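You operate a simulated robot arm through the tools that you are given. There is no shell and no other tool. Be economical: measure what you need, move in short steps, check, and stop when the job is done.

You run a simulated two-armed robot. Do the job below in one go: nothing can be reset, and whatever is moved stays where it is left.

TASK
Put the brown cake pop from the far end of the long table in the cake tin there. Then stack the canister marked "cocoa" from the far end of the long table on top of the canister labelled "flour". Then put three of the metal bowls from the far end of the long table on the sealer table. Then put the glass dome on the middle shelf of the trolley. Then take the bowl of pearls on the top of the airbrush table and put it away on the middle of the counter top. The order counts. Set down upright: glass dome.

The check looks at the end state, three seconds after you hand in, the way a careful person would. Anything else that was tipped, shoved, dropped, spilled or broken makes it a failure.

THE ROBOT
Two 7-joint arms with fingered hands on one trunk, on a base that drives. Base frame: it is fixed to the floor where the robot stands at the start and does not move with it; the origin is under the middle of the robot, x ahead of it, y to its left, z up; the surface under the hand at the start is at about z = 75. Readings come in cm, degrees, newtons and seconds.
The left shoulder is at the start at [16.3, 18.7, 92.6], the right one opposite. With the tool pointing down near the work surface each hand reaches from about 10 to 90 cm from the robot's upright axis, wherever it stands, measured 20 degrees to its own side. Places, roughly: bowl of pearls [-75, -425, 75]; cake pop [100, 0, 75]; cake tin [50, 25, 75]; canister [175, 75, 75]; glass dome (10x10x10 cm) [290, 240, 80]; metal bowl (10x10x6 cm) [140, -10, 80]; metal bowl (6x6x4 cm) [170, 0, 80]; metal bowl (7x7x4 cm) [140, 60, 80]; metal bowl (8x9x5 cm) [160, -10, 80]; middle of the counter top [130, -650, 90]; middle shelf of the trolley [270, 250, 40]; sealer table [310, -160, 80]. Payload 3.6 kg a hand.
Tool frame (each hand has its own): the origin (TCP) lies between the finger pads and is the grasp point; the fingertips stand 2.6 cm ahead of it; z points along the fingers, y is the line along which they close. The gripper opens to 8.8 cm. The gripper's body begins 3 cm behind the TCP. The gripper is a hand of 3 fingers: y runs from the thumb to the fingers, the wrist lies at [-1.7, -9.8, -16.4] in the tool frame, and closing takes about 1.5 s.
Orientation is that of the tool frame in the base frame, as a unit quaternion [x, y, z, w]. With the fingers straight down and the wrist toward the robot, the tool's x, y and z point along [0, 1, 0], [1, 0, 0] and [0, 0, -1] of the base frame.

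THE INTERFACE
- The arms move only by the tool arm_command. It takes "left_plan", "right_plan" or both (then of equal length, played together; a hand with none holds still); each is one flat list of numbers, 6 for each row, row after row: the turn, a rotation vector about the tool's x, y, z in degrees, then the shift along the tool's x, y, z in mm. In form: [rx, ry, rz, dx, dy, dz, rx, ry, rz, dx, dy, dz, ...]. A call has 1 to 10 rows; each row shifts and turns the commanded pose from where the row before left it, along the tool's axes as they then stand. "left_gripper" and "right_gripper" are, for a hand that has rows, the closure in counts, from 0 (fully open) to 255 (shut), set as the call begins (left out, the last holds). Rows are played at 5 a second. More than 5 cm and 8.6 degrees between two rows, or a gripper value outside its range, and nothing of the call is played. Where a pose cannot be reached the arm comes as near as it can. A force on the tool above 40 N (or 10 N above the force at the start of the call, whichever is more), or a blocked arm, ends the call early, and 0.2 s more pass. The fingers move at their own pace (about 15.3 cm/s each) and stop on an object; they squeeze with about 31 N. The grip force told is the motor's: it shows also when the fingers shut on nothing. Time passes only in rows, and 0.2 s behind the last, so rows that do not move let the fingers close. It gives the time, the measured TCP pose, the force on the tool (base axes), the opening and the grip force at its end, in the units of the frame above (readings bear some noise), with the torque about the TCP (base axes, N m) and any sound that the robot's microphone picked up.
- Cameras (640 x 400 px; columns grow to the right, rows downward): "scene" is now at [28.49, 2.76, 86.07]; the picture's right is [0.32, -0.95, -0.00], its down [0.11, 0.04, -0.99] and it looks along [0.94, 0.32, 0.11] (base axes); focal length 214 px, centre (320, 200). "left" rides on the left gripper at [-5.6, -8, -10.2] in its tool frame; the picture's right is [-0.73, -0.32, 0.60], its down [0.62, -0.67, 0.41] and it looks along [0.27, 0.68, 0.69] (tool axes); focal length 247 px, centre (320, 200). "right" rides on the right gripper at [5.6, -8, -10.2] in its tool frame; the picture's right is [-0.73, 0.32, -0.60], its down [-0.62, -0.67, 0.41] and it looks along [-0.27, 0.67, 0.69] (tool axes); focal length 247 px, centre (320, 200). There is no depth. A picture from a camera that has moved, and an enlarged one, comes with that camera's place and axes in the base frame and with its lens.
- get_image(camera): a new picture of that camera. The clock stands still meanwhile.
- slide_trunk(by): slides the trunk up (or, below 0, down) by that many cm; the arms and the scene camera ride with it, the base frame stays. It gives what a move gives, with no picture.
- roll_base(legs): drives the robot by 1 to 6 legs, each [ahead, left, turn to the left] in cm, cm and degrees, along the robot's own axes; the way and the turn of a leg run together, so that a leg with both is an arc; at most 150 cm and 180 degrees a leg. The arms and the cameras ride along, it lands a little off, and it stops where it bumps. It gives what a move gives.
- finger_targets(fingers, thumb_bend, thumb_turn, hand): sets how far each is bent, from 0 (flat) to 1 (curled in); at 0.3 the hand is open as for a grip, at 0.7 the pads meet at the TCP. One left out holds its place. A second passes; each finger stops where it meets its share of the squeeze, and holds until it gets a number again. A gripper value or a shape takes the hand back. It gives what a move gives, with no picture; readings hold the bend of each and the force on the fingers (four entries, about 0 where the hand has none), thumb and palm. thumb_turn goes from beside the hand (0) to across from the fingers (1), as for a grip.
- set_grasp(shape, hand): the hand has 3 fingers and takes this shape, open, in about a second: jaw (thumb against the fingers, like two jaws); tri (thumb and two fingers); tip (a fingertip pinch); poke (one finger out to press); point (the index stretched); flat (the hand flat); cup (the hand cupped); fist (a fist). The gripper value then closes the fingers along that shape, each until it touches; the sizes above hold for jaw. It gives what a move gives, with no picture.
- turn_head(pan, tilt): turns the head with the scene camera to pan (to the left, within 60 degrees either way) and tilt (down, from -29 to 69), counted from straight ahead of the robot. It gives what a move gives.
- inspect(camera, box): a new picture of the part [left, top, right, bottom] of that camera's present view, enlarged. The clock stands still meanwhile.
- hand_in(): hands the job in; it is judged then, once.

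Work in short steps. Places have to be worked out from the pictures, the camera data and where the tool is seen: move nearer, look again, correct. Check each grasp and each placing, and mend what went wrong. You have 207 turns and 190 pictures in all, those below and enlarged ones among them. Open the grippers and draw the arms clear of the work before you hand the job in, unless the task says otherwise.

The tools are called after "Call:" as name(argument=value, ...) on one line, values as JSON. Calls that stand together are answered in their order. arm_command: Moves the arms, as the interface text tells. Its arguments: {"type":"object","properties":{"left_plan":{"type":"array"},"left_gripper":{"type":"number"},"right_plan":{"type":"array"},"right_gripper":{"type":"number"}},"required":[]} The other tools are called the same way: slide_trunk (by) slides the trunk up or down; set_grasp (shape, hand) gives the hand a shape; finger_targets (fingers, thumb_bend, thumb_turn, hand) moves the fingers one by one; roll_base (legs) drives the base; turn_head (pan, tilt) turns the head that bears the scene camera; get_image (camera) takes a picture; inspect (camera, box) takes an enlarged picture of a part of a camera's view; hand_in () hands the job in.

At the start:

```text
time: 0.0
left_tcp_pos: [44.71, 28.69, 110.31]
left_ee_rot: [0.707, 0.707, 0.0, 0.001]
left_contact_force: [0.4, 0.9, -0.5]
left_ft_torque: [0.02, 0.02, 0.0]
left_width: 8.76
left_finger_force: 0.1
left_shape: jaw
left_bend: [0.3, 0.3, 0.98]
left_finger forces: [0.0, 0.1, 0.1, 0.1, 0.0, 0.1]
right_tcp_pos: [54.19, -17.97, 112.26]
right_ee_rot: [0.707, 0.707, -0.001, 0.0]
right_contact_force: [0.4, -0.2, -0.3]
right_ft_torque: [0.0, -0.02, -0.04]
right_width: 8.77
right_finger_force: 0.1
right_shape: jaw
right_bend: [0.3, 0.3, 0.98]
right_finger forces: [0.1, 0.0, 0.1, 0.0, 0.0, 0.0]
trunk travel left (down, up): [-7.5, 68.2]
robot x, y, heading: [0.02, 0.11, -0.0]
head pan, tilt: [18.5, -6.4]
```

scene: 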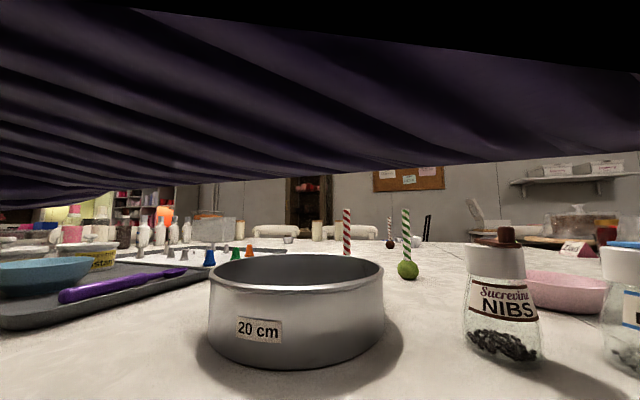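
right: 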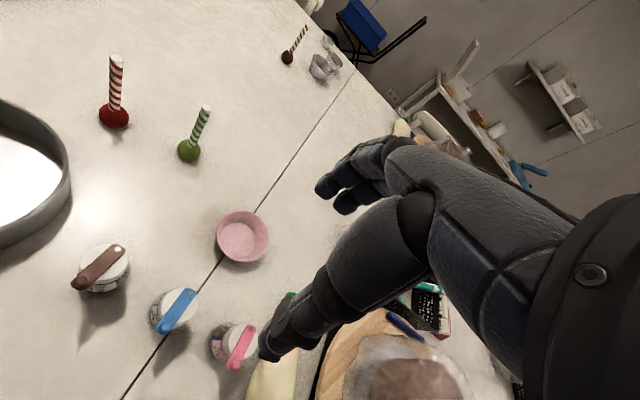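
left: 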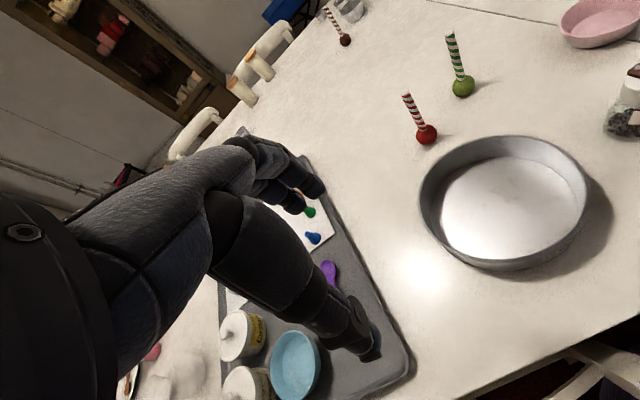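

I'll look around first to learn the layout of the table and the room.

Call:
turn_head(pan=0, tilt=25)

Call:
get_image(camera="scene")

Call:
turn_head(pan=-55, tilt=15)

Call:
get_image(camera="scene")

Call:
turn_head(pan=55, tilt=15)

Call:
get_image(camera="scene")

```text
time: 1.0
left_tcp_pos: [44.7, 28.7, 110.21]
left_ee_rot: [0.707, 0.707, 0.0, 0.0]
left_contact_force: [0.3, -0.1, -0.4]
left_ft_torque: [-0.01, -0.03, -0.01]
left_width: 8.78
left_finger_force: 0.0
left_shape: jaw
left_bend: [0.3, 0.3, 0.98]
left_finger forces: [0.1, 0.0, 0.1, 0.1, 0.0, 0.1]
right_tcp_pos: [54.21, -18.09, 112.23]
right_ee_rot: [0.708, 0.707, 0.0, -0.001]
right_contact_force: [-0.1, -0.2, 0.0]
right_ft_torque: [0.03, 0.0, 0.0]
right_width: 8.76
right_finger_force: 0.3
right_shape: jaw
right_bend: [0.3, 0.3, 0.98]
right_finger forces: [0.1, 0.0, 0.0, 0.0, 0.0, 0.1]
trunk travel left (down, up): [-7.5, 68.2]
robot x, y, heading: [-0.22, 0.16, 0.0]
head pan, tilt: [0.0, 25.0]
```

```text
186 pictures are left
camera scene: at [29.48, 0.02, 81.06], right [0.0, -1.0, 0.0], down [-0.42, 0.0, -0.91], along [0.91, 0.0, -0.42], focal length 214 px, centre (320, 200)
```

scene: 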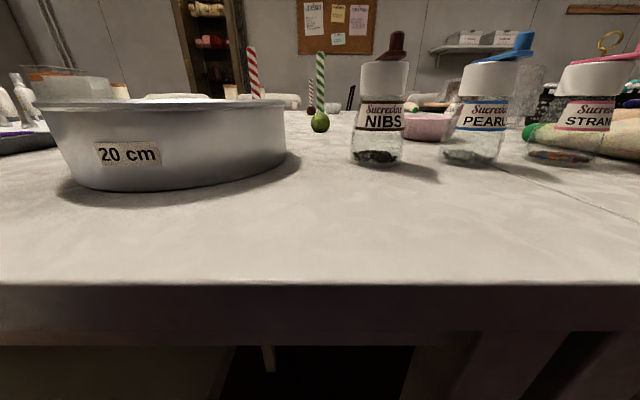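

```text
time: 2.2
left_tcp_pos: [44.73, 28.71, 110.15]
left_ee_rot: [0.707, 0.707, 0.0, 0.001]
left_contact_force: [-0.6, 0.8, -0.6]
left_ft_torque: [0.0, 0.01, -0.01]
left_width: 8.76
left_finger_force: 0.1
left_shape: jaw
left_bend: [0.3, 0.3, 0.98]
left_finger forces: [0.1, 0.0, 0.0, 0.1, 0.1, 0.0]
right_tcp_pos: [54.22, -17.93, 112.27]
right_ee_rot: [0.708, 0.707, 0.0, 0.0]
right_contact_force: [0.2, 0.8, 0.3]
right_ft_torque: [0.02, -0.01, -0.02]
right_width: 8.77
right_finger_force: 0.0
right_shape: jaw
right_bend: [0.3, 0.3, 0.98]
right_finger forces: [0.1, 0.0, 0.0, 0.0, 0.0, 0.1]
trunk travel left (down, up): [-7.5, 68.2]
robot x, y, heading: [-0.44, 0.05, 0.3]
head pan, tilt: [-55.0, 15.0]
```

```text
185 pictures are left
camera scene: at [25.63, -7.64, 82.67], right [-0.82, -0.57, 0.0], down [-0.15, 0.21, -0.97], along [0.55, -0.79, -0.26], focal length 214 px, centre (320, 200)
```

scene: 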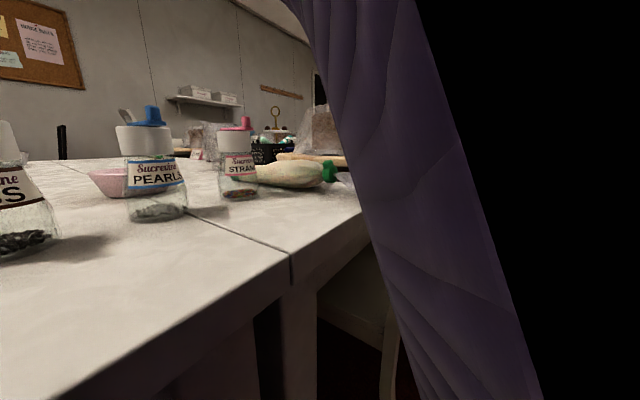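

```text
time: 4.1
left_tcp_pos: [44.76, 28.71, 110.18]
left_ee_rot: [0.708, 0.707, 0.0, 0.0]
left_contact_force: [0.1, 0.4, -0.5]
left_ft_torque: [-0.02, -0.02, 0.02]
left_width: 8.79
left_finger_force: 0.1
left_shape: jaw
left_bend: [0.3, 0.3, 0.98]
left_finger forces: [0.1, 0.1, 0.0, 0.1, 0.0, 0.0]
right_tcp_pos: [54.25, -17.92, 112.23]
right_ee_rot: [0.707, 0.707, 0.0, 0.0]
right_contact_force: [0.5, -0.1, 0.2]
right_ft_torque: [0.02, 0.03, 0.01]
right_width: 8.77
right_finger_force: 0.1
right_shape: jaw
right_bend: [0.3, 0.3, 0.98]
right_finger forces: [0.1, 0.0, 0.0, 0.0, 0.0, 0.0]
trunk travel left (down, up): [-7.5, 68.2]
robot x, y, heading: [0.02, -0.0, 0.0]
head pan, tilt: [55.0, 15.0]
```

```text
184 pictures are left
camera scene: at [25.63, 7.66, 82.67], right [0.82, -0.57, 0.0], down [-0.15, -0.21, -0.97], along [0.55, 0.79, -0.26], focal length 214 px, centre (320, 200)
```

scene: 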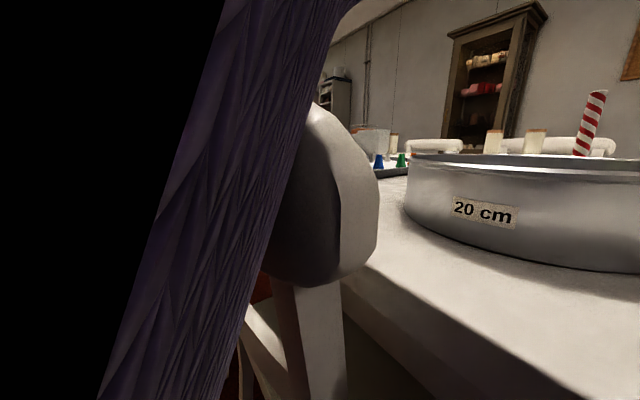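

The head camera is too low to see over things, so I'll raise the trunk and look over the table.

Call:
slide_trunk(by=45)

Call:
turn_head(pan=0, tilt=28)

Call:
get_image(camera="scene")

Call:
turn_head(pan=-50, tilt=28)

Call:
get_image(camera="scene")

Call:
turn_head(pan=50, tilt=28)

Call:
get_image(camera="scene")

```text
refused: 45 is not a number from -40 to 40
```

```text
time: 5.3
left_tcp_pos: [44.7, 28.59, 110.12]
left_ee_rot: [0.708, 0.707, 0.0, 0.0]
left_contact_force: [-0.7, -0.3, -0.1]
left_ft_torque: [0.0, -0.02, -0.01]
left_width: 8.74
left_finger_force: 0.0
left_shape: jaw
left_bend: [0.3, 0.3, 0.98]
left_finger forces: [0.0, 0.1, 0.0, 0.1, 0.1, 0.0]
right_tcp_pos: [54.23, -17.96, 112.14]
right_ee_rot: [0.707, 0.707, 0.0, 0.0]
right_contact_force: [-0.1, 1.4, 0.2]
right_ft_torque: [-0.04, 0.0, 0.0]
right_width: 8.77
right_finger_force: 0.0
right_shape: jaw
right_bend: [0.3, 0.3, 0.98]
right_finger forces: [0.1, 0.1, 0.0, 0.1, 0.0, 0.1]
trunk travel left (down, up): [-7.5, 68.2]
robot x, y, heading: [0.06, -0.02, 0.1]
head pan, tilt: [0.0, 28.0]
```

```text
183 pictures are left
camera scene: at [29.39, 0.02, 80.57], right [0.0, -1.0, 0.0], down [-0.47, 0.0, -0.88], along [0.88, 0.0, -0.47], focal length 214 px, centre (320, 200)
```

scene: 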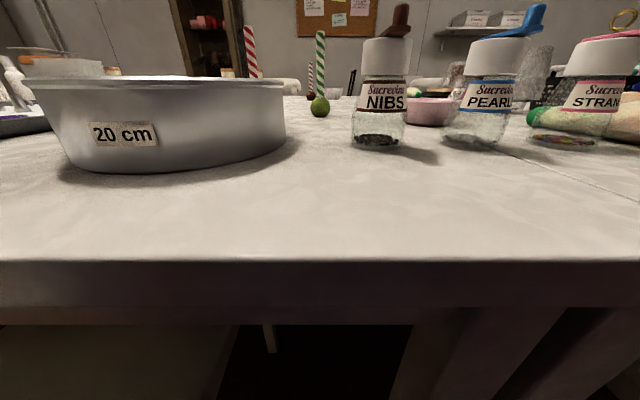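

```text
time: 6.5
left_tcp_pos: [44.7, 28.77, 110.24]
left_ee_rot: [0.707, 0.707, 0.0, 0.0]
left_contact_force: [0.5, -0.4, 0.8]
left_ft_torque: [0.01, -0.02, -0.02]
left_width: 8.72
left_finger_force: 0.1
left_shape: jaw
left_bend: [0.3, 0.3, 0.98]
left_finger forces: [0.0, 0.0, 0.0, 0.0, 0.1, 0.0]
right_tcp_pos: [54.26, -17.94, 112.22]
right_ee_rot: [0.707, 0.707, 0.0, 0.0]
right_contact_force: [0.6, 0.5, -0.3]
right_ft_torque: [0.0, 0.02, 0.02]
right_width: 8.76
right_finger_force: 0.0
right_shape: jaw
right_bend: [0.3, 0.3, 0.98]
right_finger forces: [0.1, 0.0, 0.0, 0.0, 0.0, 0.0]
trunk travel left (down, up): [-7.5, 68.2]
robot x, y, heading: [0.23, -0.23, -0.2]
head pan, tilt: [-50.0, 28.0]
```

```text
182 pictures are left
camera scene: at [26.13, -6.97, 80.57], right [-0.77, -0.64, 0.0], down [-0.3, 0.36, -0.88], along [0.57, -0.68, -0.47], focal length 214 px, centre (320, 200)
```

scene: 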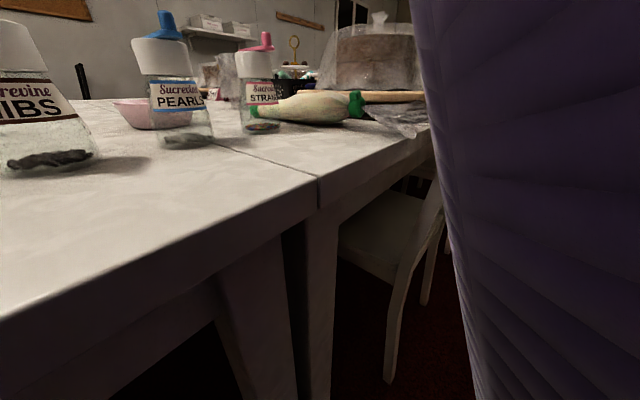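

```text
time: 8.3
left_tcp_pos: [44.71, 28.6, 110.17]
left_ee_rot: [0.707, 0.707, 0.0, 0.001]
left_contact_force: [0.2, -0.1, -0.6]
left_ft_torque: [0.01, -0.01, 0.04]
left_width: 8.78
left_finger_force: 0.3
left_shape: jaw
left_bend: [0.3, 0.3, 0.98]
left_finger forces: [0.1, 0.1, 0.1, 0.0, 0.1, 0.0]
right_tcp_pos: [54.08, -17.88, 112.4]
right_ee_rot: [0.707, 0.707, 0.0, 0.0]
right_contact_force: [0.4, -0.4, 0.2]
right_ft_torque: [0.02, -0.01, -0.01]
right_width: 8.79
right_finger_force: 0.0
right_shape: jaw
right_bend: [0.3, 0.3, 0.98]
right_finger forces: [0.0, 0.1, 0.1, 0.0, 0.0, 0.0]
trunk travel left (down, up): [-7.5, 68.2]
robot x, y, heading: [-0.03, 0.2, 0.1]
head pan, tilt: [50.0, 28.0]
```

```text
181 pictures are left
camera scene: at [26.13, 7.0, 80.57], right [0.77, -0.64, 0.0], down [-0.3, -0.36, -0.88], along [0.57, 0.68, -0.47], focal length 214 px, centre (320, 200)
```

scene: 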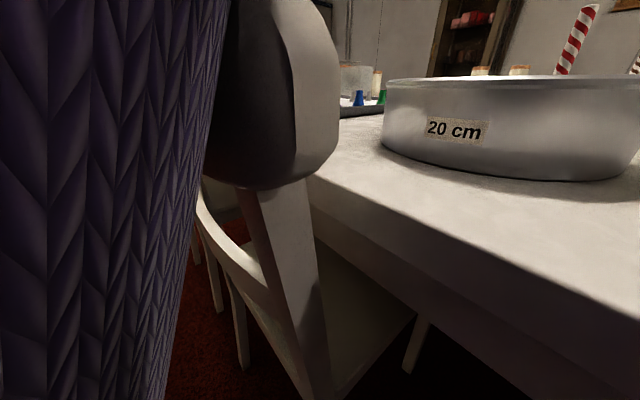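

Slide limited to 40; I'll do that and repeat the look.

Call:
slide_trunk(by=40)

Call:
turn_head(pan=0, tilt=28)

Call:
get_image(camera="scene")

Call:
turn_head(pan=-50, tilt=28)

Call:
get_image(camera="scene")

Call:
turn_head(pan=50, tilt=28)

Call:
get_image(camera="scene")

```text
time: 12.1
left_tcp_pos: [44.82, 28.68, 150.16]
left_ee_rot: [0.707, 0.707, 0.0, 0.0]
left_contact_force: [-0.7, -0.4, 0.0]
left_ft_torque: [-0.02, 0.0, 0.04]
left_width: 8.78
left_finger_force: 0.0
left_shape: jaw
left_bend: [0.3, 0.3, 0.98]
left_finger forces: [0.0, 0.1, 0.0, 0.0, 0.0, 0.0]
right_tcp_pos: [54.23, -17.86, 152.26]
right_ee_rot: [0.708, 0.707, 0.0, -0.001]
right_contact_force: [-0.7, 0.5, 0.1]
right_ft_torque: [0.01, 0.01, -0.01]
right_width: 8.78
right_finger_force: 0.1
right_shape: jaw
right_bend: [0.3, 0.3, 0.98]
right_finger forces: [0.1, 0.0, 0.1, 0.0, 0.0, 0.0]
trunk travel left (down, up): [-47.5, 28.2]
robot x, y, heading: [-0.13, 0.1, -0.1]
head pan, tilt: [50.0, 28.0]
```

```text
time: 13.3
left_tcp_pos: [44.76, 28.71, 150.25]
left_ee_rot: [0.707, 0.707, 0.0, 0.0]
left_contact_force: [-0.6, -0.2, 0.3]
left_ft_torque: [0.0, 0.01, -0.05]
left_width: 8.75
left_finger_force: 0.1
left_shape: jaw
left_bend: [0.3, 0.3, 0.98]
left_finger forces: [0.1, 0.0, 0.1, 0.1, 0.0, 0.0]
right_tcp_pos: [54.23, -17.91, 152.3]
right_ee_rot: [0.707, 0.707, 0.0, -0.001]
right_contact_force: [-0.5, 0.0, -0.4]
right_ft_torque: [0.0, 0.02, -0.03]
right_width: 8.75
right_finger_force: 0.0
right_shape: jaw
right_bend: [0.3, 0.3, 0.98]
right_finger forces: [0.0, 0.0, 0.1, 0.1, 0.0, 0.0]
trunk travel left (down, up): [-47.5, 28.2]
robot x, y, heading: [-0.09, -0.04, 0.0]
head pan, tilt: [0.0, 28.0]
```

```text
180 pictures are left
camera scene: at [22.89, 0.02, 123.84], right [0.0, -1.0, 0.0], down [-0.47, 0.0, -0.88], along [0.88, 0.0, -0.47], focal length 214 px, centre (320, 200)
```

scene: 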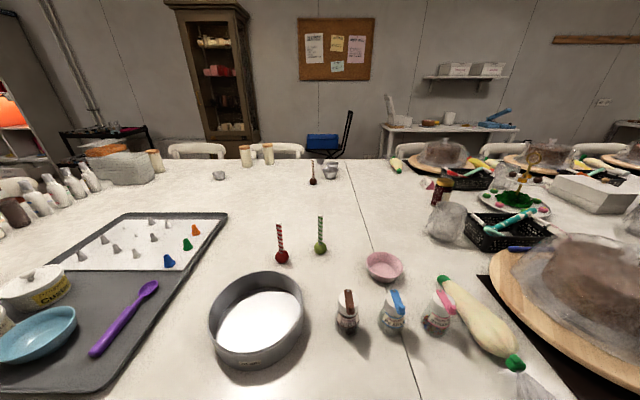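

```text
time: 14.5
left_tcp_pos: [44.77, 28.75, 150.21]
left_ee_rot: [0.707, 0.707, -0.001, 0.0]
left_contact_force: [-0.6, 0.5, 0.1]
left_ft_torque: [0.0, 0.01, 0.0]
left_width: 8.78
left_finger_force: 0.1
left_shape: jaw
left_bend: [0.3, 0.3, 0.98]
left_finger forces: [0.0, 0.0, 0.0, 0.1, 0.0, 0.0]
right_tcp_pos: [54.26, -17.98, 152.29]
right_ee_rot: [0.707, 0.707, 0.0, -0.001]
right_contact_force: [-0.9, 0.5, -0.2]
right_ft_torque: [0.0, 0.0, -0.02]
right_width: 8.77
right_finger_force: 0.1
right_shape: jaw
right_bend: [0.3, 0.3, 0.98]
right_finger forces: [0.0, 0.0, 0.0, 0.0, 0.0, 0.0]
trunk travel left (down, up): [-47.5, 28.2]
robot x, y, heading: [-0.1, -0.25, 0.0]
head pan, tilt: [-50.0, 28.0]
```

```text
179 pictures are left
camera scene: at [19.64, -6.97, 123.84], right [-0.77, -0.64, 0.0], down [-0.3, 0.36, -0.88], along [0.57, -0.68, -0.47], focal length 214 px, centre (320, 200)
```

scene: 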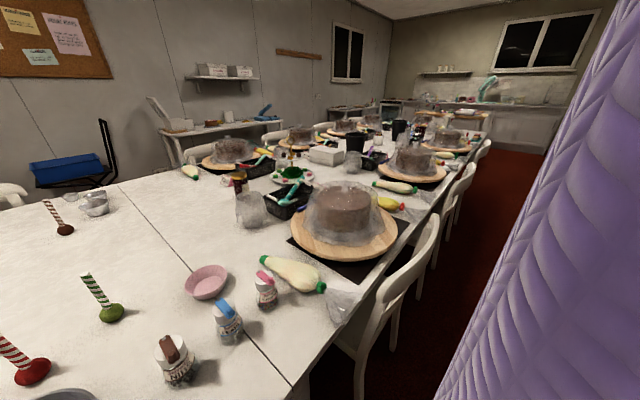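

```text
time: 16.2
left_tcp_pos: [44.74, 28.73, 150.15]
left_ee_rot: [0.708, 0.706, 0.0, 0.001]
left_contact_force: [0.5, 0.3, -0.7]
left_ft_torque: [0.02, 0.01, -0.04]
left_width: 8.77
left_finger_force: 0.0
left_shape: jaw
left_bend: [0.3, 0.3, 0.98]
left_finger forces: [0.0, 0.0, 0.1, 0.0, 0.0, 0.0]
right_tcp_pos: [54.21, -17.94, 152.3]
right_ee_rot: [0.707, 0.707, 0.0, 0.001]
right_contact_force: [-0.8, -0.1, -0.2]
right_ft_torque: [0.0, 0.03, -0.02]
right_width: 8.78
right_finger_force: 0.0
right_shape: jaw
right_bend: [0.3, 0.3, 0.98]
right_finger forces: [0.0, 0.0, 0.1, 0.0, 0.1, 0.0]
trunk travel left (down, up): [-47.5, 28.2]
robot x, y, heading: [-0.02, -0.12, 0.1]
head pan, tilt: [50.0, 28.0]
```

```text
178 pictures are left
camera scene: at [19.63, 7.0, 123.84], right [0.77, -0.64, 0.0], down [-0.3, -0.36, -0.88], along [0.57, 0.68, -0.47], focal length 214 px, centre (320, 200)
```

scene: 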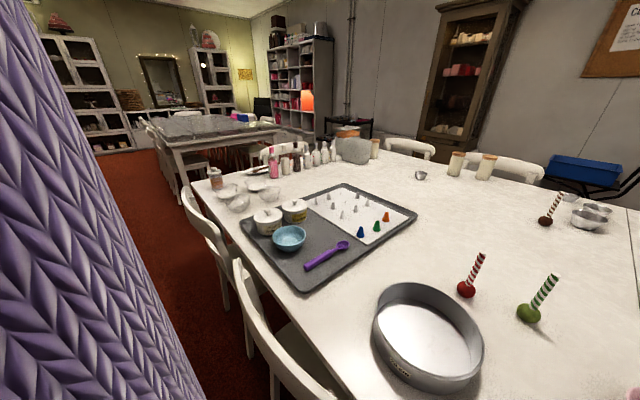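

Good overview. I'll zoom into canisters and bowls, and look down at my base versus the table edge.

Call:
turn_head(pan=10, tilt=20)

Call:
inspect(camera="scene", box=[220, 120, 420, 245])

Call:
turn_head(pan=0, tilt=69)

Call:
get_image(camera="scene")

Call:
turn_head(pan=60, tilt=60)

Call:
get_image(camera="scene")

```text
time: 17.3
left_tcp_pos: [44.72, 28.72, 150.2]
left_ee_rot: [0.708, 0.706, 0.0, -0.001]
left_contact_force: [-1.0, -0.2, -0.2]
left_ft_torque: [0.03, 0.01, 0.04]
left_width: 8.73
left_finger_force: 0.0
left_shape: jaw
left_bend: [0.3, 0.3, 0.98]
left_finger forces: [0.0, 0.1, 0.0, 0.0, 0.1, 0.0]
right_tcp_pos: [54.27, -17.95, 152.29]
right_ee_rot: [0.707, 0.707, 0.0, 0.001]
right_contact_force: [-0.2, -0.5, -0.4]
right_ft_torque: [-0.01, -0.02, -0.02]
right_width: 8.75
right_finger_force: 0.1
right_shape: jaw
right_bend: [0.3, 0.3, 0.98]
right_finger forces: [0.1, 0.0, 0.0, 0.1, 0.0, 0.0]
trunk travel left (down, up): [-47.5, 28.2]
robot x, y, heading: [0.26, 0.3, -0.2]
head pan, tilt: [10.0, 20.0]
```

```text
3.20 times, centred on (320, 182) of scene
camera zoom: at [22.94, 1.64, 125.12], right [0.17, -0.98, 0.0], down [-0.34, -0.06, -0.94], along [0.93, 0.16, -0.34], focal length 686 px, centre (320, 256)
```

zoom: 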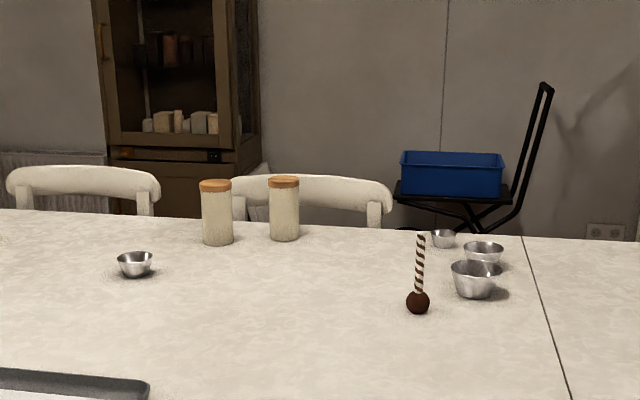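

```text
time: 18.5
left_tcp_pos: [44.69, 28.79, 150.21]
left_ee_rot: [0.707, 0.707, 0.0, 0.0]
left_contact_force: [0.3, -0.6, 0.1]
left_ft_torque: [0.01, -0.01, 0.0]
left_width: 8.79
left_finger_force: 0.0
left_shape: jaw
left_bend: [0.3, 0.3, 0.98]
left_finger forces: [0.0, 0.0, 0.0, 0.0, 0.0, 0.1]
right_tcp_pos: [54.25, -17.94, 152.27]
right_ee_rot: [0.707, 0.707, 0.0, 0.0]
right_contact_force: [0.7, -0.8, -0.1]
right_ft_torque: [-0.01, -0.02, 0.04]
right_width: 8.75
right_finger_force: 0.1
right_shape: jaw
right_bend: [0.3, 0.3, 0.98]
right_finger forces: [0.1, 0.0, 0.0, 0.0, 0.0, 0.0]
trunk travel left (down, up): [-47.5, 28.2]
robot x, y, heading: [-0.45, -0.28, 0.0]
head pan, tilt: [0.0, 68.8]
```

```text
176 pictures are left
camera scene: at [19.36, 0.01, 118.38], right [0.0, -1.0, 0.0], down [-0.93, 0.0, -0.36], along [0.36, 0.0, -0.93], focal length 214 px, centre (320, 200)
```

scene: 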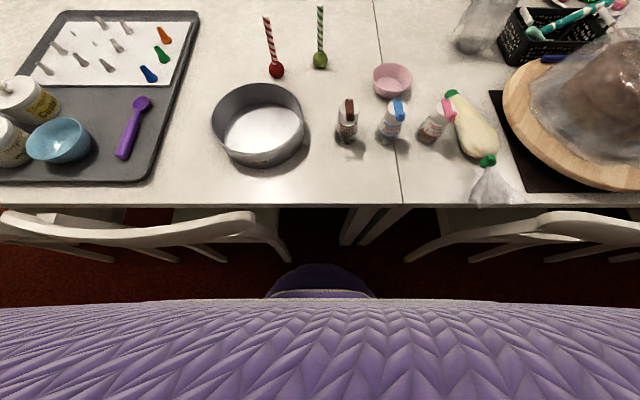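

```text
time: 19.8
left_tcp_pos: [44.78, 28.68, 150.26]
left_ee_rot: [0.707, 0.707, 0.0, 0.0]
left_contact_force: [0.8, 0.1, 0.1]
left_ft_torque: [0.0, 0.03, -0.01]
left_width: 8.77
left_finger_force: 0.2
left_shape: jaw
left_bend: [0.3, 0.3, 0.98]
left_finger forces: [0.0, 0.0, 0.0, 0.0, 0.0, 0.0]
right_tcp_pos: [54.25, -18.01, 152.17]
right_ee_rot: [0.707, 0.707, 0.0, 0.0]
right_contact_force: [-0.4, -0.6, -0.9]
right_ft_torque: [-0.04, 0.01, -0.01]
right_width: 8.78
right_finger_force: 0.0
right_shape: jaw
right_bend: [0.3, 0.3, 0.98]
right_finger forces: [0.0, 0.0, 0.0, 0.0, 0.0, 0.0]
trunk travel left (down, up): [-47.5, 28.2]
robot x, y, heading: [-0.23, -0.13, 0.1]
head pan, tilt: [60.0, 60.0]
```

```text
175 pictures are left
camera scene: at [17.1, 5.78, 119.31], right [0.87, -0.5, 0.0], down [-0.43, -0.75, -0.5], along [0.25, 0.43, -0.87], focal length 214 px, centre (320, 200)
```

scene: 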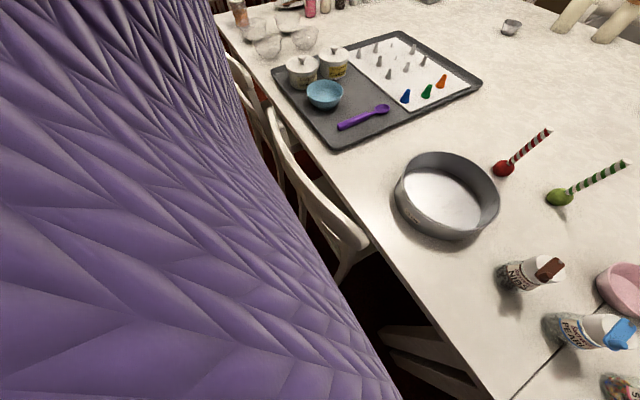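

Table edge is at x≈35, chairs flank me; targets at x≈130–175 need the far side. I'll back out straight, then turn left to look at the route round the left end.

Call:
roll_base(legs=[[-45, 0, 0], [0, 0, 90]])

Call:
turn_head(pan=0, tilt=25)

Call:
get_image(camera="scene")

Call:
turn_head(pan=-50, tilt=25)

Call:
get_image(camera="scene")

Call:
turn_head(pan=55, tilt=25)

Call:
get_image(camera="scene")

```text
time: 26.3
left_tcp_pos: [-74.04, 44.49, 150.23]
left_ee_rot: [-0.004, 1.0, 0.0, 0.0]
left_contact_force: [-0.3, -0.6, 0.5]
left_ft_torque: [-0.01, 0.0, 0.01]
left_width: 8.78
left_finger_force: 0.0
left_shape: jaw
left_bend: [0.3, 0.3, 0.98]
left_finger forces: [0.1, 0.0, 0.0, 0.0, 0.0, 0.0]
right_tcp_pos: [-27.43, 54.37, 152.27]
right_ee_rot: [-0.004, 1.0, 0.001, 0.0]
right_contact_force: [0.5, 0.6, -0.1]
right_ft_torque: [-0.02, 0.04, 0.04]
right_width: 8.79
right_finger_force: 0.0
right_shape: jaw
right_bend: [0.3, 0.3, 0.98]
right_finger forces: [0.1, 0.0, 0.0, 0.1, 0.0, 0.0]
trunk travel left (down, up): [-47.5, 28.2]
robot x, y, heading: [-44.75, 0.34, 90.4]
head pan, tilt: [60.0, 60.0]
```

```text
time: 27.6
left_tcp_pos: [-74.04, 44.52, 150.17]
left_ee_rot: [-0.004, 1.0, 0.0, -0.001]
left_contact_force: [0.3, -0.4, 0.8]
left_ft_torque: [0.02, 0.01, 0.02]
left_width: 8.79
left_finger_force: 0.0
left_shape: jaw
left_bend: [0.3, 0.3, 0.98]
left_finger forces: [0.0, 0.0, 0.0, 0.0, 0.1, 0.1]
right_tcp_pos: [-27.52, 54.33, 152.32]
right_ee_rot: [-0.003, 1.0, 0.0, 0.0]
right_contact_force: [0.4, -0.2, -0.2]
right_ft_torque: [0.0, -0.01, 0.0]
right_width: 8.75
right_finger_force: 0.1
right_shape: jaw
right_bend: [0.3, 0.3, 0.98]
right_finger forces: [0.1, 0.1, 0.1, 0.0, 0.0, 0.0]
trunk travel left (down, up): [-47.5, 28.2]
robot x, y, heading: [-45.05, 0.13, 90.7]
head pan, tilt: [0.0, 25.0]
```

```text
174 pictures are left
camera scene: at [-45.17, 22.98, 124.31], right [1.0, 0.01, 0.0], down [0.0, -0.42, -0.91], along [-0.01, 0.91, -0.42], focal length 214 px, centre (320, 200)
```

scene: 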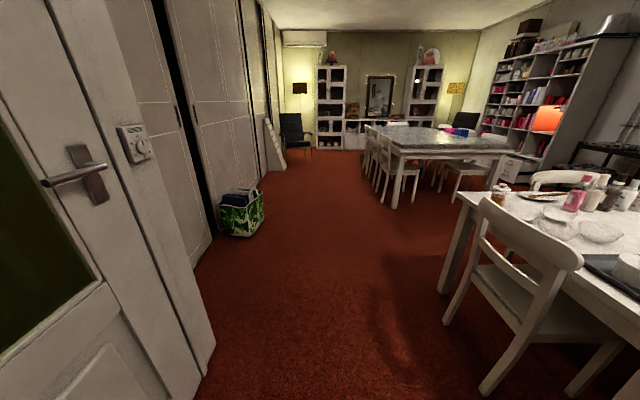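

```text
time: 28.8
left_tcp_pos: [-74.01, 44.43, 150.25]
left_ee_rot: [-0.004, 1.0, 0.0, 0.0]
left_contact_force: [-0.4, -0.8, -0.8]
left_ft_torque: [0.03, -0.01, 0.03]
left_width: 8.78
left_finger_force: 0.0
left_shape: jaw
left_bend: [0.3, 0.3, 0.98]
left_finger forces: [0.0, 0.0, 0.1, 0.0, 0.0, 0.0]
right_tcp_pos: [-27.38, 54.5, 152.3]
right_ee_rot: [-0.004, 1.0, 0.0, 0.0]
right_contact_force: [0.5, 0.6, -0.5]
right_ft_torque: [-0.01, 0.0, 0.04]
right_width: 8.76
right_finger_force: 0.0
right_shape: jaw
right_bend: [0.3, 0.3, 0.98]
right_finger forces: [0.1, 0.0, 0.1, 0.0, 0.0, 0.1]
trunk travel left (down, up): [-47.5, 28.2]
robot x, y, heading: [-44.98, 0.14, 90.4]
head pan, tilt: [-50.0, 25.0]
```

```text
173 pictures are left
camera scene: at [-38.09, 19.75, 124.32], right [0.65, -0.76, 0.0], down [-0.32, -0.27, -0.91], along [0.69, 0.59, -0.42], focal length 214 px, centre (320, 200)
```

scene: 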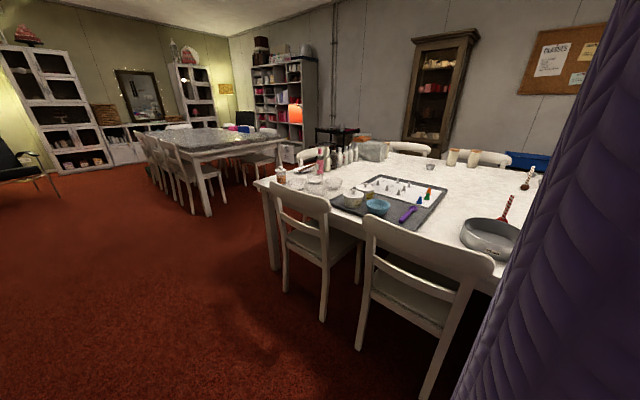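

```text
time: 30.6
left_tcp_pos: [-74.05, 44.49, 150.2]
left_ee_rot: [-0.004, 1.0, 0.0, 0.0]
left_contact_force: [-0.2, -0.1, 0.0]
left_ft_torque: [-0.01, 0.01, -0.03]
left_width: 8.76
left_finger_force: 0.1
left_shape: jaw
left_bend: [0.3, 0.3, 0.98]
left_finger forces: [0.0, 0.0, 0.0, 0.1, 0.0, 0.1]
right_tcp_pos: [-27.43, 54.35, 152.28]
right_ee_rot: [-0.003, 1.0, 0.0, 0.0]
right_contact_force: [-0.1, -0.3, -0.4]
right_ft_torque: [0.03, -0.02, 0.02]
right_width: 8.79
right_finger_force: 0.0
right_shape: jaw
right_bend: [0.3, 0.3, 0.98]
right_finger forces: [0.0, 0.0, 0.0, 0.0, 0.1, 0.1]
trunk travel left (down, up): [-47.5, 28.2]
robot x, y, heading: [-45.15, -0.27, 90.5]
head pan, tilt: [55.0, 25.0]
```

```text
172 pictures are left
camera scene: at [-52.68, 19.0, 124.32], right [0.57, 0.82, 0.0], down [0.35, -0.24, -0.91], along [-0.75, 0.51, -0.42], focal length 214 px, centre (320, 200)
```

scene: 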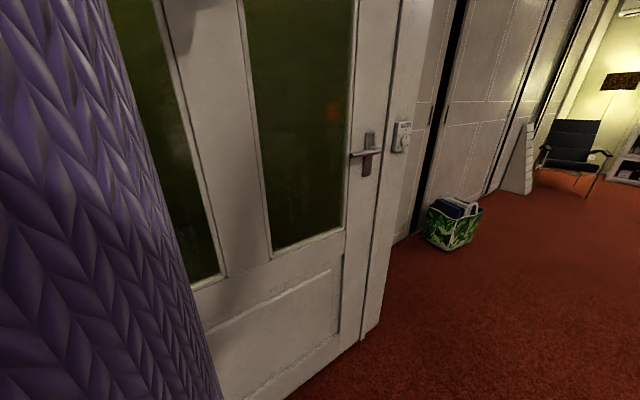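

There's a clear aisle to the left and a gap between the two tables around y≈145–265. I'll drive to about y=205 and face +x to inspect the gap.

Call:
roll_base(legs=[[150, 0, 0], [55, 0, 0], [0, 0, -90]])

Call:
turn_head(pan=0, tilt=30)

Call:
get_image(camera="scene")

```text
time: 44.5
left_tcp_pos: [-2.19, 233.52, 150.24]
left_ee_rot: [0.698, 0.716, 0.0, -0.001]
left_contact_force: [-0.3, 0.4, 0.2]
left_ft_torque: [0.02, 0.0, 0.01]
left_width: 8.77
left_finger_force: 0.0
left_shape: jaw
left_bend: [0.3, 0.3, 0.98]
left_finger forces: [0.1, 0.0, 0.1, 0.0, 0.0, 0.0]
right_tcp_pos: [8.35, 187.12, 152.24]
right_ee_rot: [0.698, 0.716, 0.001, -0.001]
right_contact_force: [-0.2, -0.2, 0.1]
right_ft_torque: [0.01, 0.01, 0.01]
right_width: 8.76
right_finger_force: 0.1
right_shape: jaw
right_bend: [0.3, 0.3, 0.98]
right_finger forces: [0.1, 0.0, 0.0, 0.0, 0.0, 0.0]
trunk travel left (down, up): [-47.5, 28.2]
robot x, y, heading: [-46.5, 203.75, 1.3]
head pan, tilt: [55.0, 25.0]
```

```text
time: 45.8
left_tcp_pos: [-2.23, 233.57, 150.23]
left_ee_rot: [0.699, 0.715, 0.0, 0.0]
left_contact_force: [0.5, 0.5, 0.9]
left_ft_torque: [0.0, -0.05, -0.02]
left_width: 8.77
left_finger_force: 0.1
left_shape: jaw
left_bend: [0.3, 0.3, 0.98]
left_finger forces: [0.0, 0.0, 0.0, 0.1, 0.0, 0.0]
right_tcp_pos: [8.38, 187.08, 152.35]
right_ee_rot: [0.699, 0.716, -0.001, 0.0]
right_contact_force: [0.5, -0.1, -0.7]
right_ft_torque: [-0.04, 0.04, 0.01]
right_width: 8.78
right_finger_force: 0.0
right_shape: jaw
right_bend: [0.3, 0.3, 0.98]
right_finger forces: [0.1, 0.0, 0.0, 0.1, 0.1, 0.1]
trunk travel left (down, up): [-47.5, 28.2]
robot x, y, heading: [-46.4, 203.63, 1.5]
head pan, tilt: [0.0, 30.0]
```

```text
171 pictures are left
camera scene: at [-23.44, 204.3, 123.52], right [0.03, -1.0, 0.0], down [-0.5, -0.01, -0.87], along [0.87, 0.02, -0.5], focal length 214 px, centre (320, 200)
```

scene: 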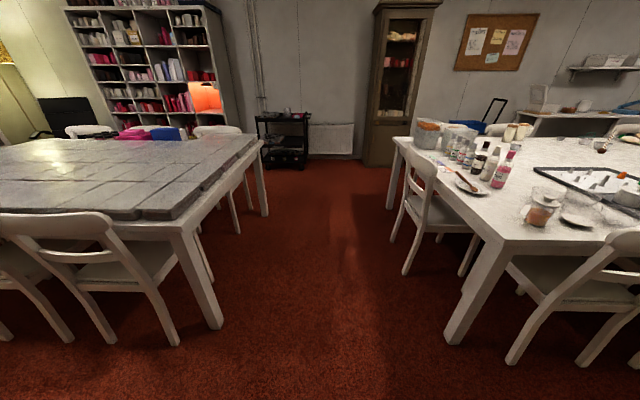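

A wide passage leads to the black trolley. Drive to x≈205, then turn right to look down the far aisle.

Call:
roll_base(legs=[[150, -2, 0], [105, -2, 0], [0, 0, -90]])

Call:
turn_head(pan=0, tilt=30)

Call:
get_image(camera="scene")

Call:
turn_head(pan=30, tilt=20)

Call:
get_image(camera="scene")

```text
refused: leg 1 is longer than a leg can be; nothing moved
```

```text
time: 46.4
left_tcp_pos: [-2.16, 233.49, 150.26]
left_ee_rot: [0.699, 0.715, 0.001, 0.001]
left_contact_force: [-0.3, -0.5, -0.1]
left_ft_torque: [-0.01, 0.02, -0.02]
left_width: 8.78
left_finger_force: 0.1
left_shape: jaw
left_bend: [0.3, 0.3, 0.98]
left_finger forces: [0.0, 0.1, 0.0, 0.1, 0.0, 0.0]
right_tcp_pos: [8.29, 187.2, 152.23]
right_ee_rot: [0.698, 0.716, 0.0, 0.0]
right_contact_force: [-0.6, 0.1, 0.8]
right_ft_torque: [0.06, 0.03, -0.03]
right_width: 8.79
right_finger_force: 0.0
right_shape: jaw
right_bend: [0.3, 0.3, 0.98]
right_finger forces: [0.0, 0.0, 0.0, 0.0, 0.0, 0.1]
trunk travel left (down, up): [-47.5, 28.2]
robot x, y, heading: [-46.2, 203.73, 1.3]
head pan, tilt: [0.0, 30.0]
```

```text
170 pictures are left
camera scene: at [-23.44, 204.29, 123.52], right [0.02, -1.0, 0.0], down [-0.5, -0.01, -0.87], along [0.87, 0.02, -0.5], focal length 214 px, centre (320, 200)
```

scene: 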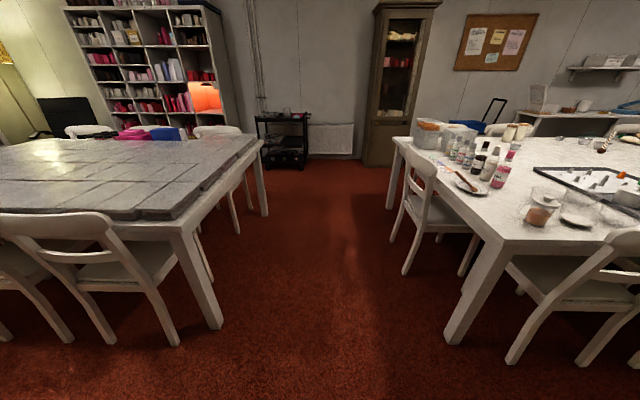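

```text
time: 47.3
left_tcp_pos: [-2.23, 233.55, 150.08]
left_ee_rot: [0.698, 0.716, 0.0, 0.001]
left_contact_force: [0.1, 0.5, 0.3]
left_ft_torque: [0.02, -0.01, 0.02]
left_width: 8.81
left_finger_force: 0.1
left_shape: jaw
left_bend: [0.3, 0.3, 0.98]
left_finger forces: [0.0, 0.0, 0.0, 0.0, 0.0, 0.0]
right_tcp_pos: [8.46, 187.1, 152.27]
right_ee_rot: [0.699, 0.716, 0.0, 0.0]
right_contact_force: [0.0, 0.5, 0.5]
right_ft_torque: [0.0, -0.01, 0.02]
right_width: 8.76
right_finger_force: 0.0
right_shape: jaw
right_bend: [0.3, 0.3, 0.98]
right_finger forces: [0.0, 0.1, 0.0, 0.0, 0.1, 0.0]
trunk travel left (down, up): [-47.5, 28.2]
robot x, y, heading: [-46.17, 203.91, 1.3]
head pan, tilt: [30.0, 20.0]
```

```text
169 pictures are left
camera scene: at [-24.52, 208.91, 125.12], right [0.52, -0.85, 0.0], down [-0.29, -0.18, -0.94], along [0.8, 0.49, -0.34], focal length 214 px, centre (320, 200)
```

scene: 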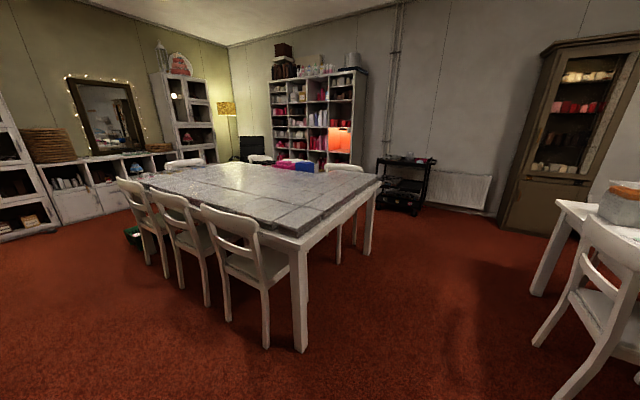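

Legs too long; I'll redo with legs under 150.

Call:
roll_base(legs=[[130, -4, 0], [122, -4, 0], [0, 0, -90]])

Call:
turn_head(pan=0, tilt=30)

Call:
get_image(camera="scene")

```text
time: 63.6
left_tcp_pos: [235.03, 151.31, 150.2]
left_ee_rot: [1.0, -0.008, 0.0, 0.0]
left_contact_force: [0.8, 0.1, 0.7]
left_ft_torque: [0.0, 0.02, 0.03]
left_width: 8.77
left_finger_force: 0.0
left_shape: jaw
left_bend: [0.3, 0.3, 0.98]
left_finger forces: [0.0, 0.0, 0.0, 0.0, 0.0, 0.0]
right_tcp_pos: [188.3, 142.7, 152.31]
right_ee_rot: [1.0, -0.008, 0.0, 0.0]
right_contact_force: [0.4, 0.5, 0.8]
right_ft_torque: [-0.02, 0.01, -0.02]
right_width: 8.78
right_finger_force: 0.0
right_shape: jaw
right_bend: [0.3, 0.3, 0.98]
right_finger forces: [0.1, 0.0, 0.0, 0.1, 0.0, 0.1]
trunk travel left (down, up): [-47.5, 28.2]
robot x, y, heading: [207.1, 196.37, -90.9]
head pan, tilt: [30.0, 20.0]
```

```text
time: 64.5
left_tcp_pos: [234.96, 151.3, 150.2]
left_ee_rot: [1.0, -0.008, 0.0, 0.0]
left_contact_force: [-1.4, -0.3, -0.7]
left_ft_torque: [0.02, -0.01, -0.02]
left_width: 8.77
left_finger_force: 0.1
left_shape: jaw
left_bend: [0.3, 0.3, 0.98]
left_finger forces: [0.0, 0.0, 0.0, 0.0, 0.0, 0.0]
right_tcp_pos: [188.07, 142.54, 152.19]
right_ee_rot: [1.0, -0.009, 0.0, 0.001]
right_contact_force: [1.0, -0.3, -0.4]
right_ft_torque: [-0.01, 0.02, 0.01]
right_width: 8.76
right_finger_force: 0.1
right_shape: jaw
right_bend: [0.3, 0.3, 0.98]
right_finger forces: [0.1, 0.1, 0.1, 0.0, 0.0, 0.0]
trunk travel left (down, up): [-47.5, 28.2]
robot x, y, heading: [206.88, 196.48, -91.0]
head pan, tilt: [0.0, 30.0]
```

```text
168 pictures are left
camera scene: at [206.76, 173.72, 123.52], right [-1.0, 0.02, 0.0], down [0.01, 0.5, -0.87], along [-0.01, -0.87, -0.5], focal length 214 px, centre (320, 200)
```

scene: 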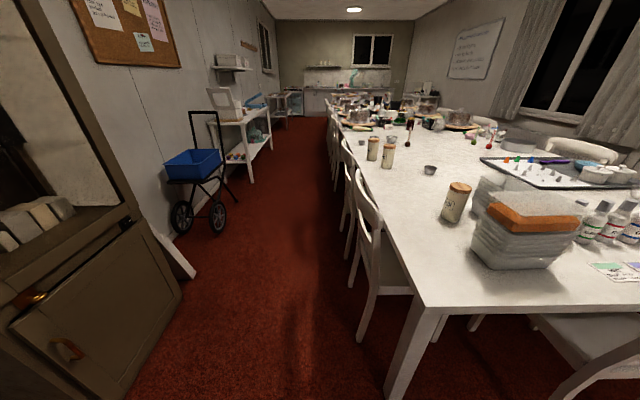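

Canisters with labels are visible; zoom in.

Call:
inspect(camera="scene", box=[340, 110, 500, 210])

Call:
inspect(camera="scene", box=[180, 80, 420, 230])

```text
4.00 times, centred on (420, 160) of scene
camera zoom: at [206.76, 173.72, 123.52], right [-1.0, 0.02, 0.0], down [0.01, 0.5, -0.87], along [-0.01, -0.87, -0.5], focal length 858 px, centre (-80, 360)
```

zoom: 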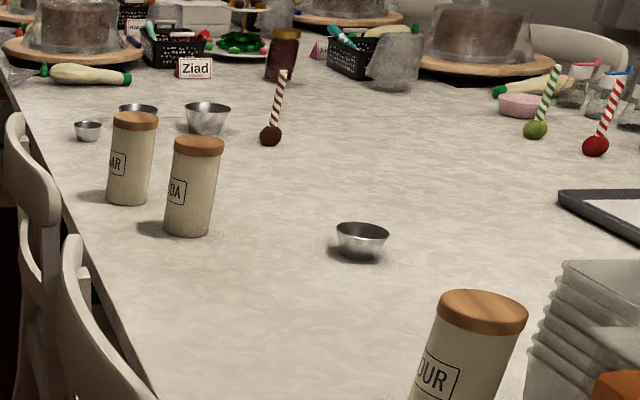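

```text
2.67 times, centred on (300, 155) of scene
camera zoom: at [206.76, 173.72, 123.52], right [-1.0, 0.02, 0.0], down [0.01, 0.5, -0.87], along [-0.01, -0.87, -0.5], focal length 572 px, centre (373, 320)
```

zoom: 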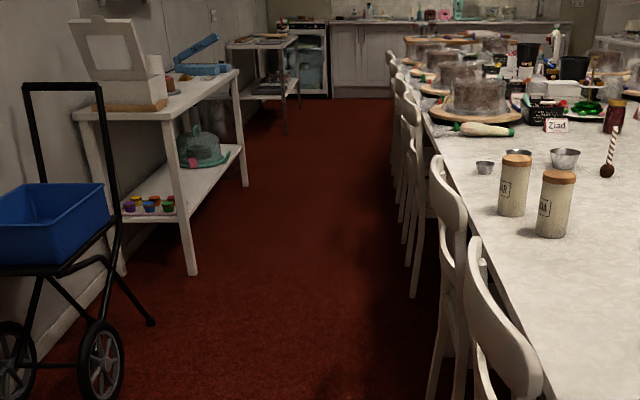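

Flour is nearest at ~[155,106], cocoa ~[164,49], sugar ~[170,36], pop ~[135,5], bowls ~[144,-8],[156,-20],[170,-2],[142,60]. The chair-free gap on the far side spans y≈-60…22, so I'll drive down the aisle to [250,-22] and face the table.

Call:
roll_base(legs=[[50, 46, 0], [140, 0, 0], [28, 0, 0], [0, 0, -89]])

Call:
turn_head(pan=0, tilt=40)

Call:
get_image(camera="scene")

```text
time: 67.8
left_tcp_pos: [272.81, 101.4, 149.26]
left_ee_rot: [0.998, -0.061, -0.004, 0.011]
left_contact_force: [0.1, -1.4, 0.9]
left_ft_torque: [0.14, -0.03, 0.02]
left_width: 8.81
left_finger_force: 0.1
left_shape: jaw
left_bend: [0.3, 0.3, 0.98]
left_finger forces: [0.0, 0.0, 0.1, 0.0, 0.1, 0.1]
right_tcp_pos: [224.98, 95.02, 152.29]
right_ee_rot: [0.997, -0.078, -0.009, 0.015]
right_contact_force: [-0.6, 0.1, -1.8]
right_ft_torque: [0.0, -0.09, 0.03]
right_width: 8.82
right_finger_force: 0.0
right_shape: jaw
right_bend: [0.3, 0.3, 0.97]
right_finger forces: [0.1, 0.0, 0.0, 0.0, 0.0, 0.1]
trunk travel left (down, up): [-47.5, 28.2]
robot x, y, heading: [246.41, 148.15, -93.6]
head pan, tilt: [0.0, 30.0]
stopped in leg 1: the robot was blocked; the commanded pose is now the measured one
```

```text
time: 68.5
left_tcp_pos: [272.21, 101.48, 149.25]
left_ee_rot: [0.998, -0.069, -0.007, 0.012]
left_contact_force: [0.2, 0.6, 0.5]
left_ft_torque: [0.0, 0.0, -0.01]
left_width: 8.8
left_finger_force: 0.1
left_shape: jaw
left_bend: [0.3, 0.3, 0.98]
left_finger forces: [0.1, 0.0, 0.0, 0.0, 0.1, 0.0]
right_tcp_pos: [224.65, 96.17, 153.05]
right_ee_rot: [0.996, -0.085, -0.01, 0.027]
right_contact_force: [-0.5, 0.0, -0.1]
right_ft_torque: [0.0, 0.01, 0.0]
right_width: 8.8
right_finger_force: 0.1
right_shape: jaw
right_bend: [0.3, 0.3, 0.97]
right_finger forces: [0.0, 0.1, 0.0, 0.1, 0.1, 0.0]
trunk travel left (down, up): [-47.5, 28.2]
robot x, y, heading: [246.62, 148.08, -94.3]
head pan, tilt: [0.0, 40.0]
```

```text
165 pictures are left
camera scene: at [234.54, 127.05, 122.72], right [-0.99, 0.07, -0.09], down [0.12, 0.63, -0.77], along [0.0, -0.77, -0.64], focal length 214 px, centre (320, 200)
```

scene: 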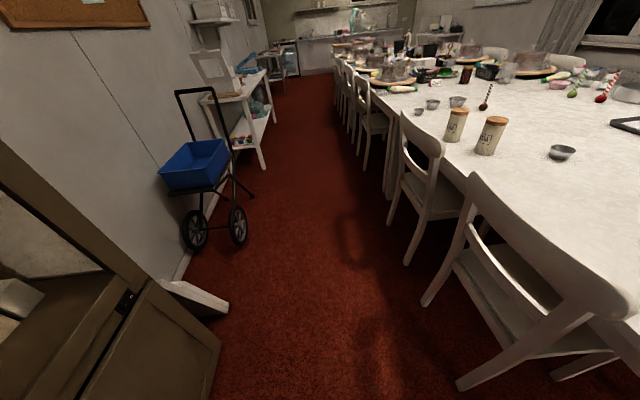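

I bumped, likely the left elbow against the cabinet. Shift right (toward the table) and check posture before continuing.

Call:
roll_base(legs=[[0, -20, 0], [0, 0, 3]])

Call:
turn_head(pan=45, tilt=20)

Call:
get_image(camera="scene")

```text
time: 69.2
left_tcp_pos: [281.55, 95.93, 144.34]
left_ee_rot: [0.994, -0.031, -0.102, 0.035]
left_contact_force: [0.3, 0.2, 1.1]
left_ft_torque: [0.03, 0.03, -0.02]
left_width: 8.78
left_finger_force: 0.1
left_shape: jaw
left_bend: [0.3, 0.3, 0.98]
left_finger forces: [0.0, 0.0, 0.0, 0.0, 0.0, 0.1]
right_tcp_pos: [225.47, 94.87, 158.21]
right_ee_rot: [0.977, -0.119, -0.072, 0.161]
right_contact_force: [-1.4, -2.3, 0.3]
right_ft_torque: [0.12, -0.11, 0.05]
right_width: 8.79
right_finger_force: 0.1
right_shape: jaw
right_bend: [0.3, 0.3, 0.97]
right_finger forces: [0.1, 0.0, 0.0, 0.0, 0.1, 0.1]
trunk travel left (down, up): [-47.5, 28.2]
robot x, y, heading: [245.06, 145.25, -98.3]
head pan, tilt: [0.0, 40.0]
stopped in leg 1: the robot was blocked; the commanded pose is now the measured one
```

```text
time: 70.3
left_tcp_pos: [281.14, 95.83, 144.14]
left_ee_rot: [0.993, -0.038, -0.103, 0.032]
left_contact_force: [-0.8, 0.4, 0.6]
left_ft_torque: [-0.01, 0.01, 0.01]
left_width: 8.78
left_finger_force: 0.1
left_shape: jaw
left_bend: [0.3, 0.3, 0.98]
left_finger forces: [0.1, 0.0, 0.0, 0.0, 0.0, 0.0]
right_tcp_pos: [225.77, 95.61, 158.94]
right_ee_rot: [0.975, -0.117, -0.074, 0.172]
right_contact_force: [0.3, 0.3, 1.1]
right_ft_torque: [-0.02, -0.02, 0.02]
right_width: 8.79
right_finger_force: 0.1
right_shape: jaw
right_bend: [0.3, 0.3, 0.97]
right_finger forces: [0.0, 0.0, 0.0, 0.0, 0.0, 0.0]
trunk travel left (down, up): [-47.5, 28.2]
robot x, y, heading: [245.76, 145.28, -98.5]
head pan, tilt: [45.0, 20.0]
```

```text
164 pictures are left
camera scene: at [235.81, 126.27, 126.65], right [-0.8, -0.6, -0.08], down [-0.1, 0.26, -0.96], along [0.59, -0.76, -0.27], focal length 214 px, centre (320, 200)
```

scene: 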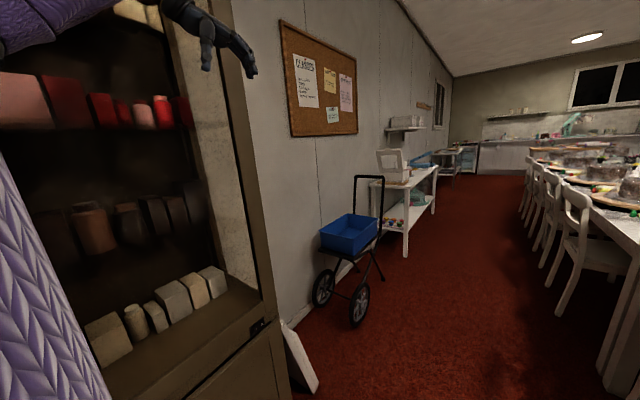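

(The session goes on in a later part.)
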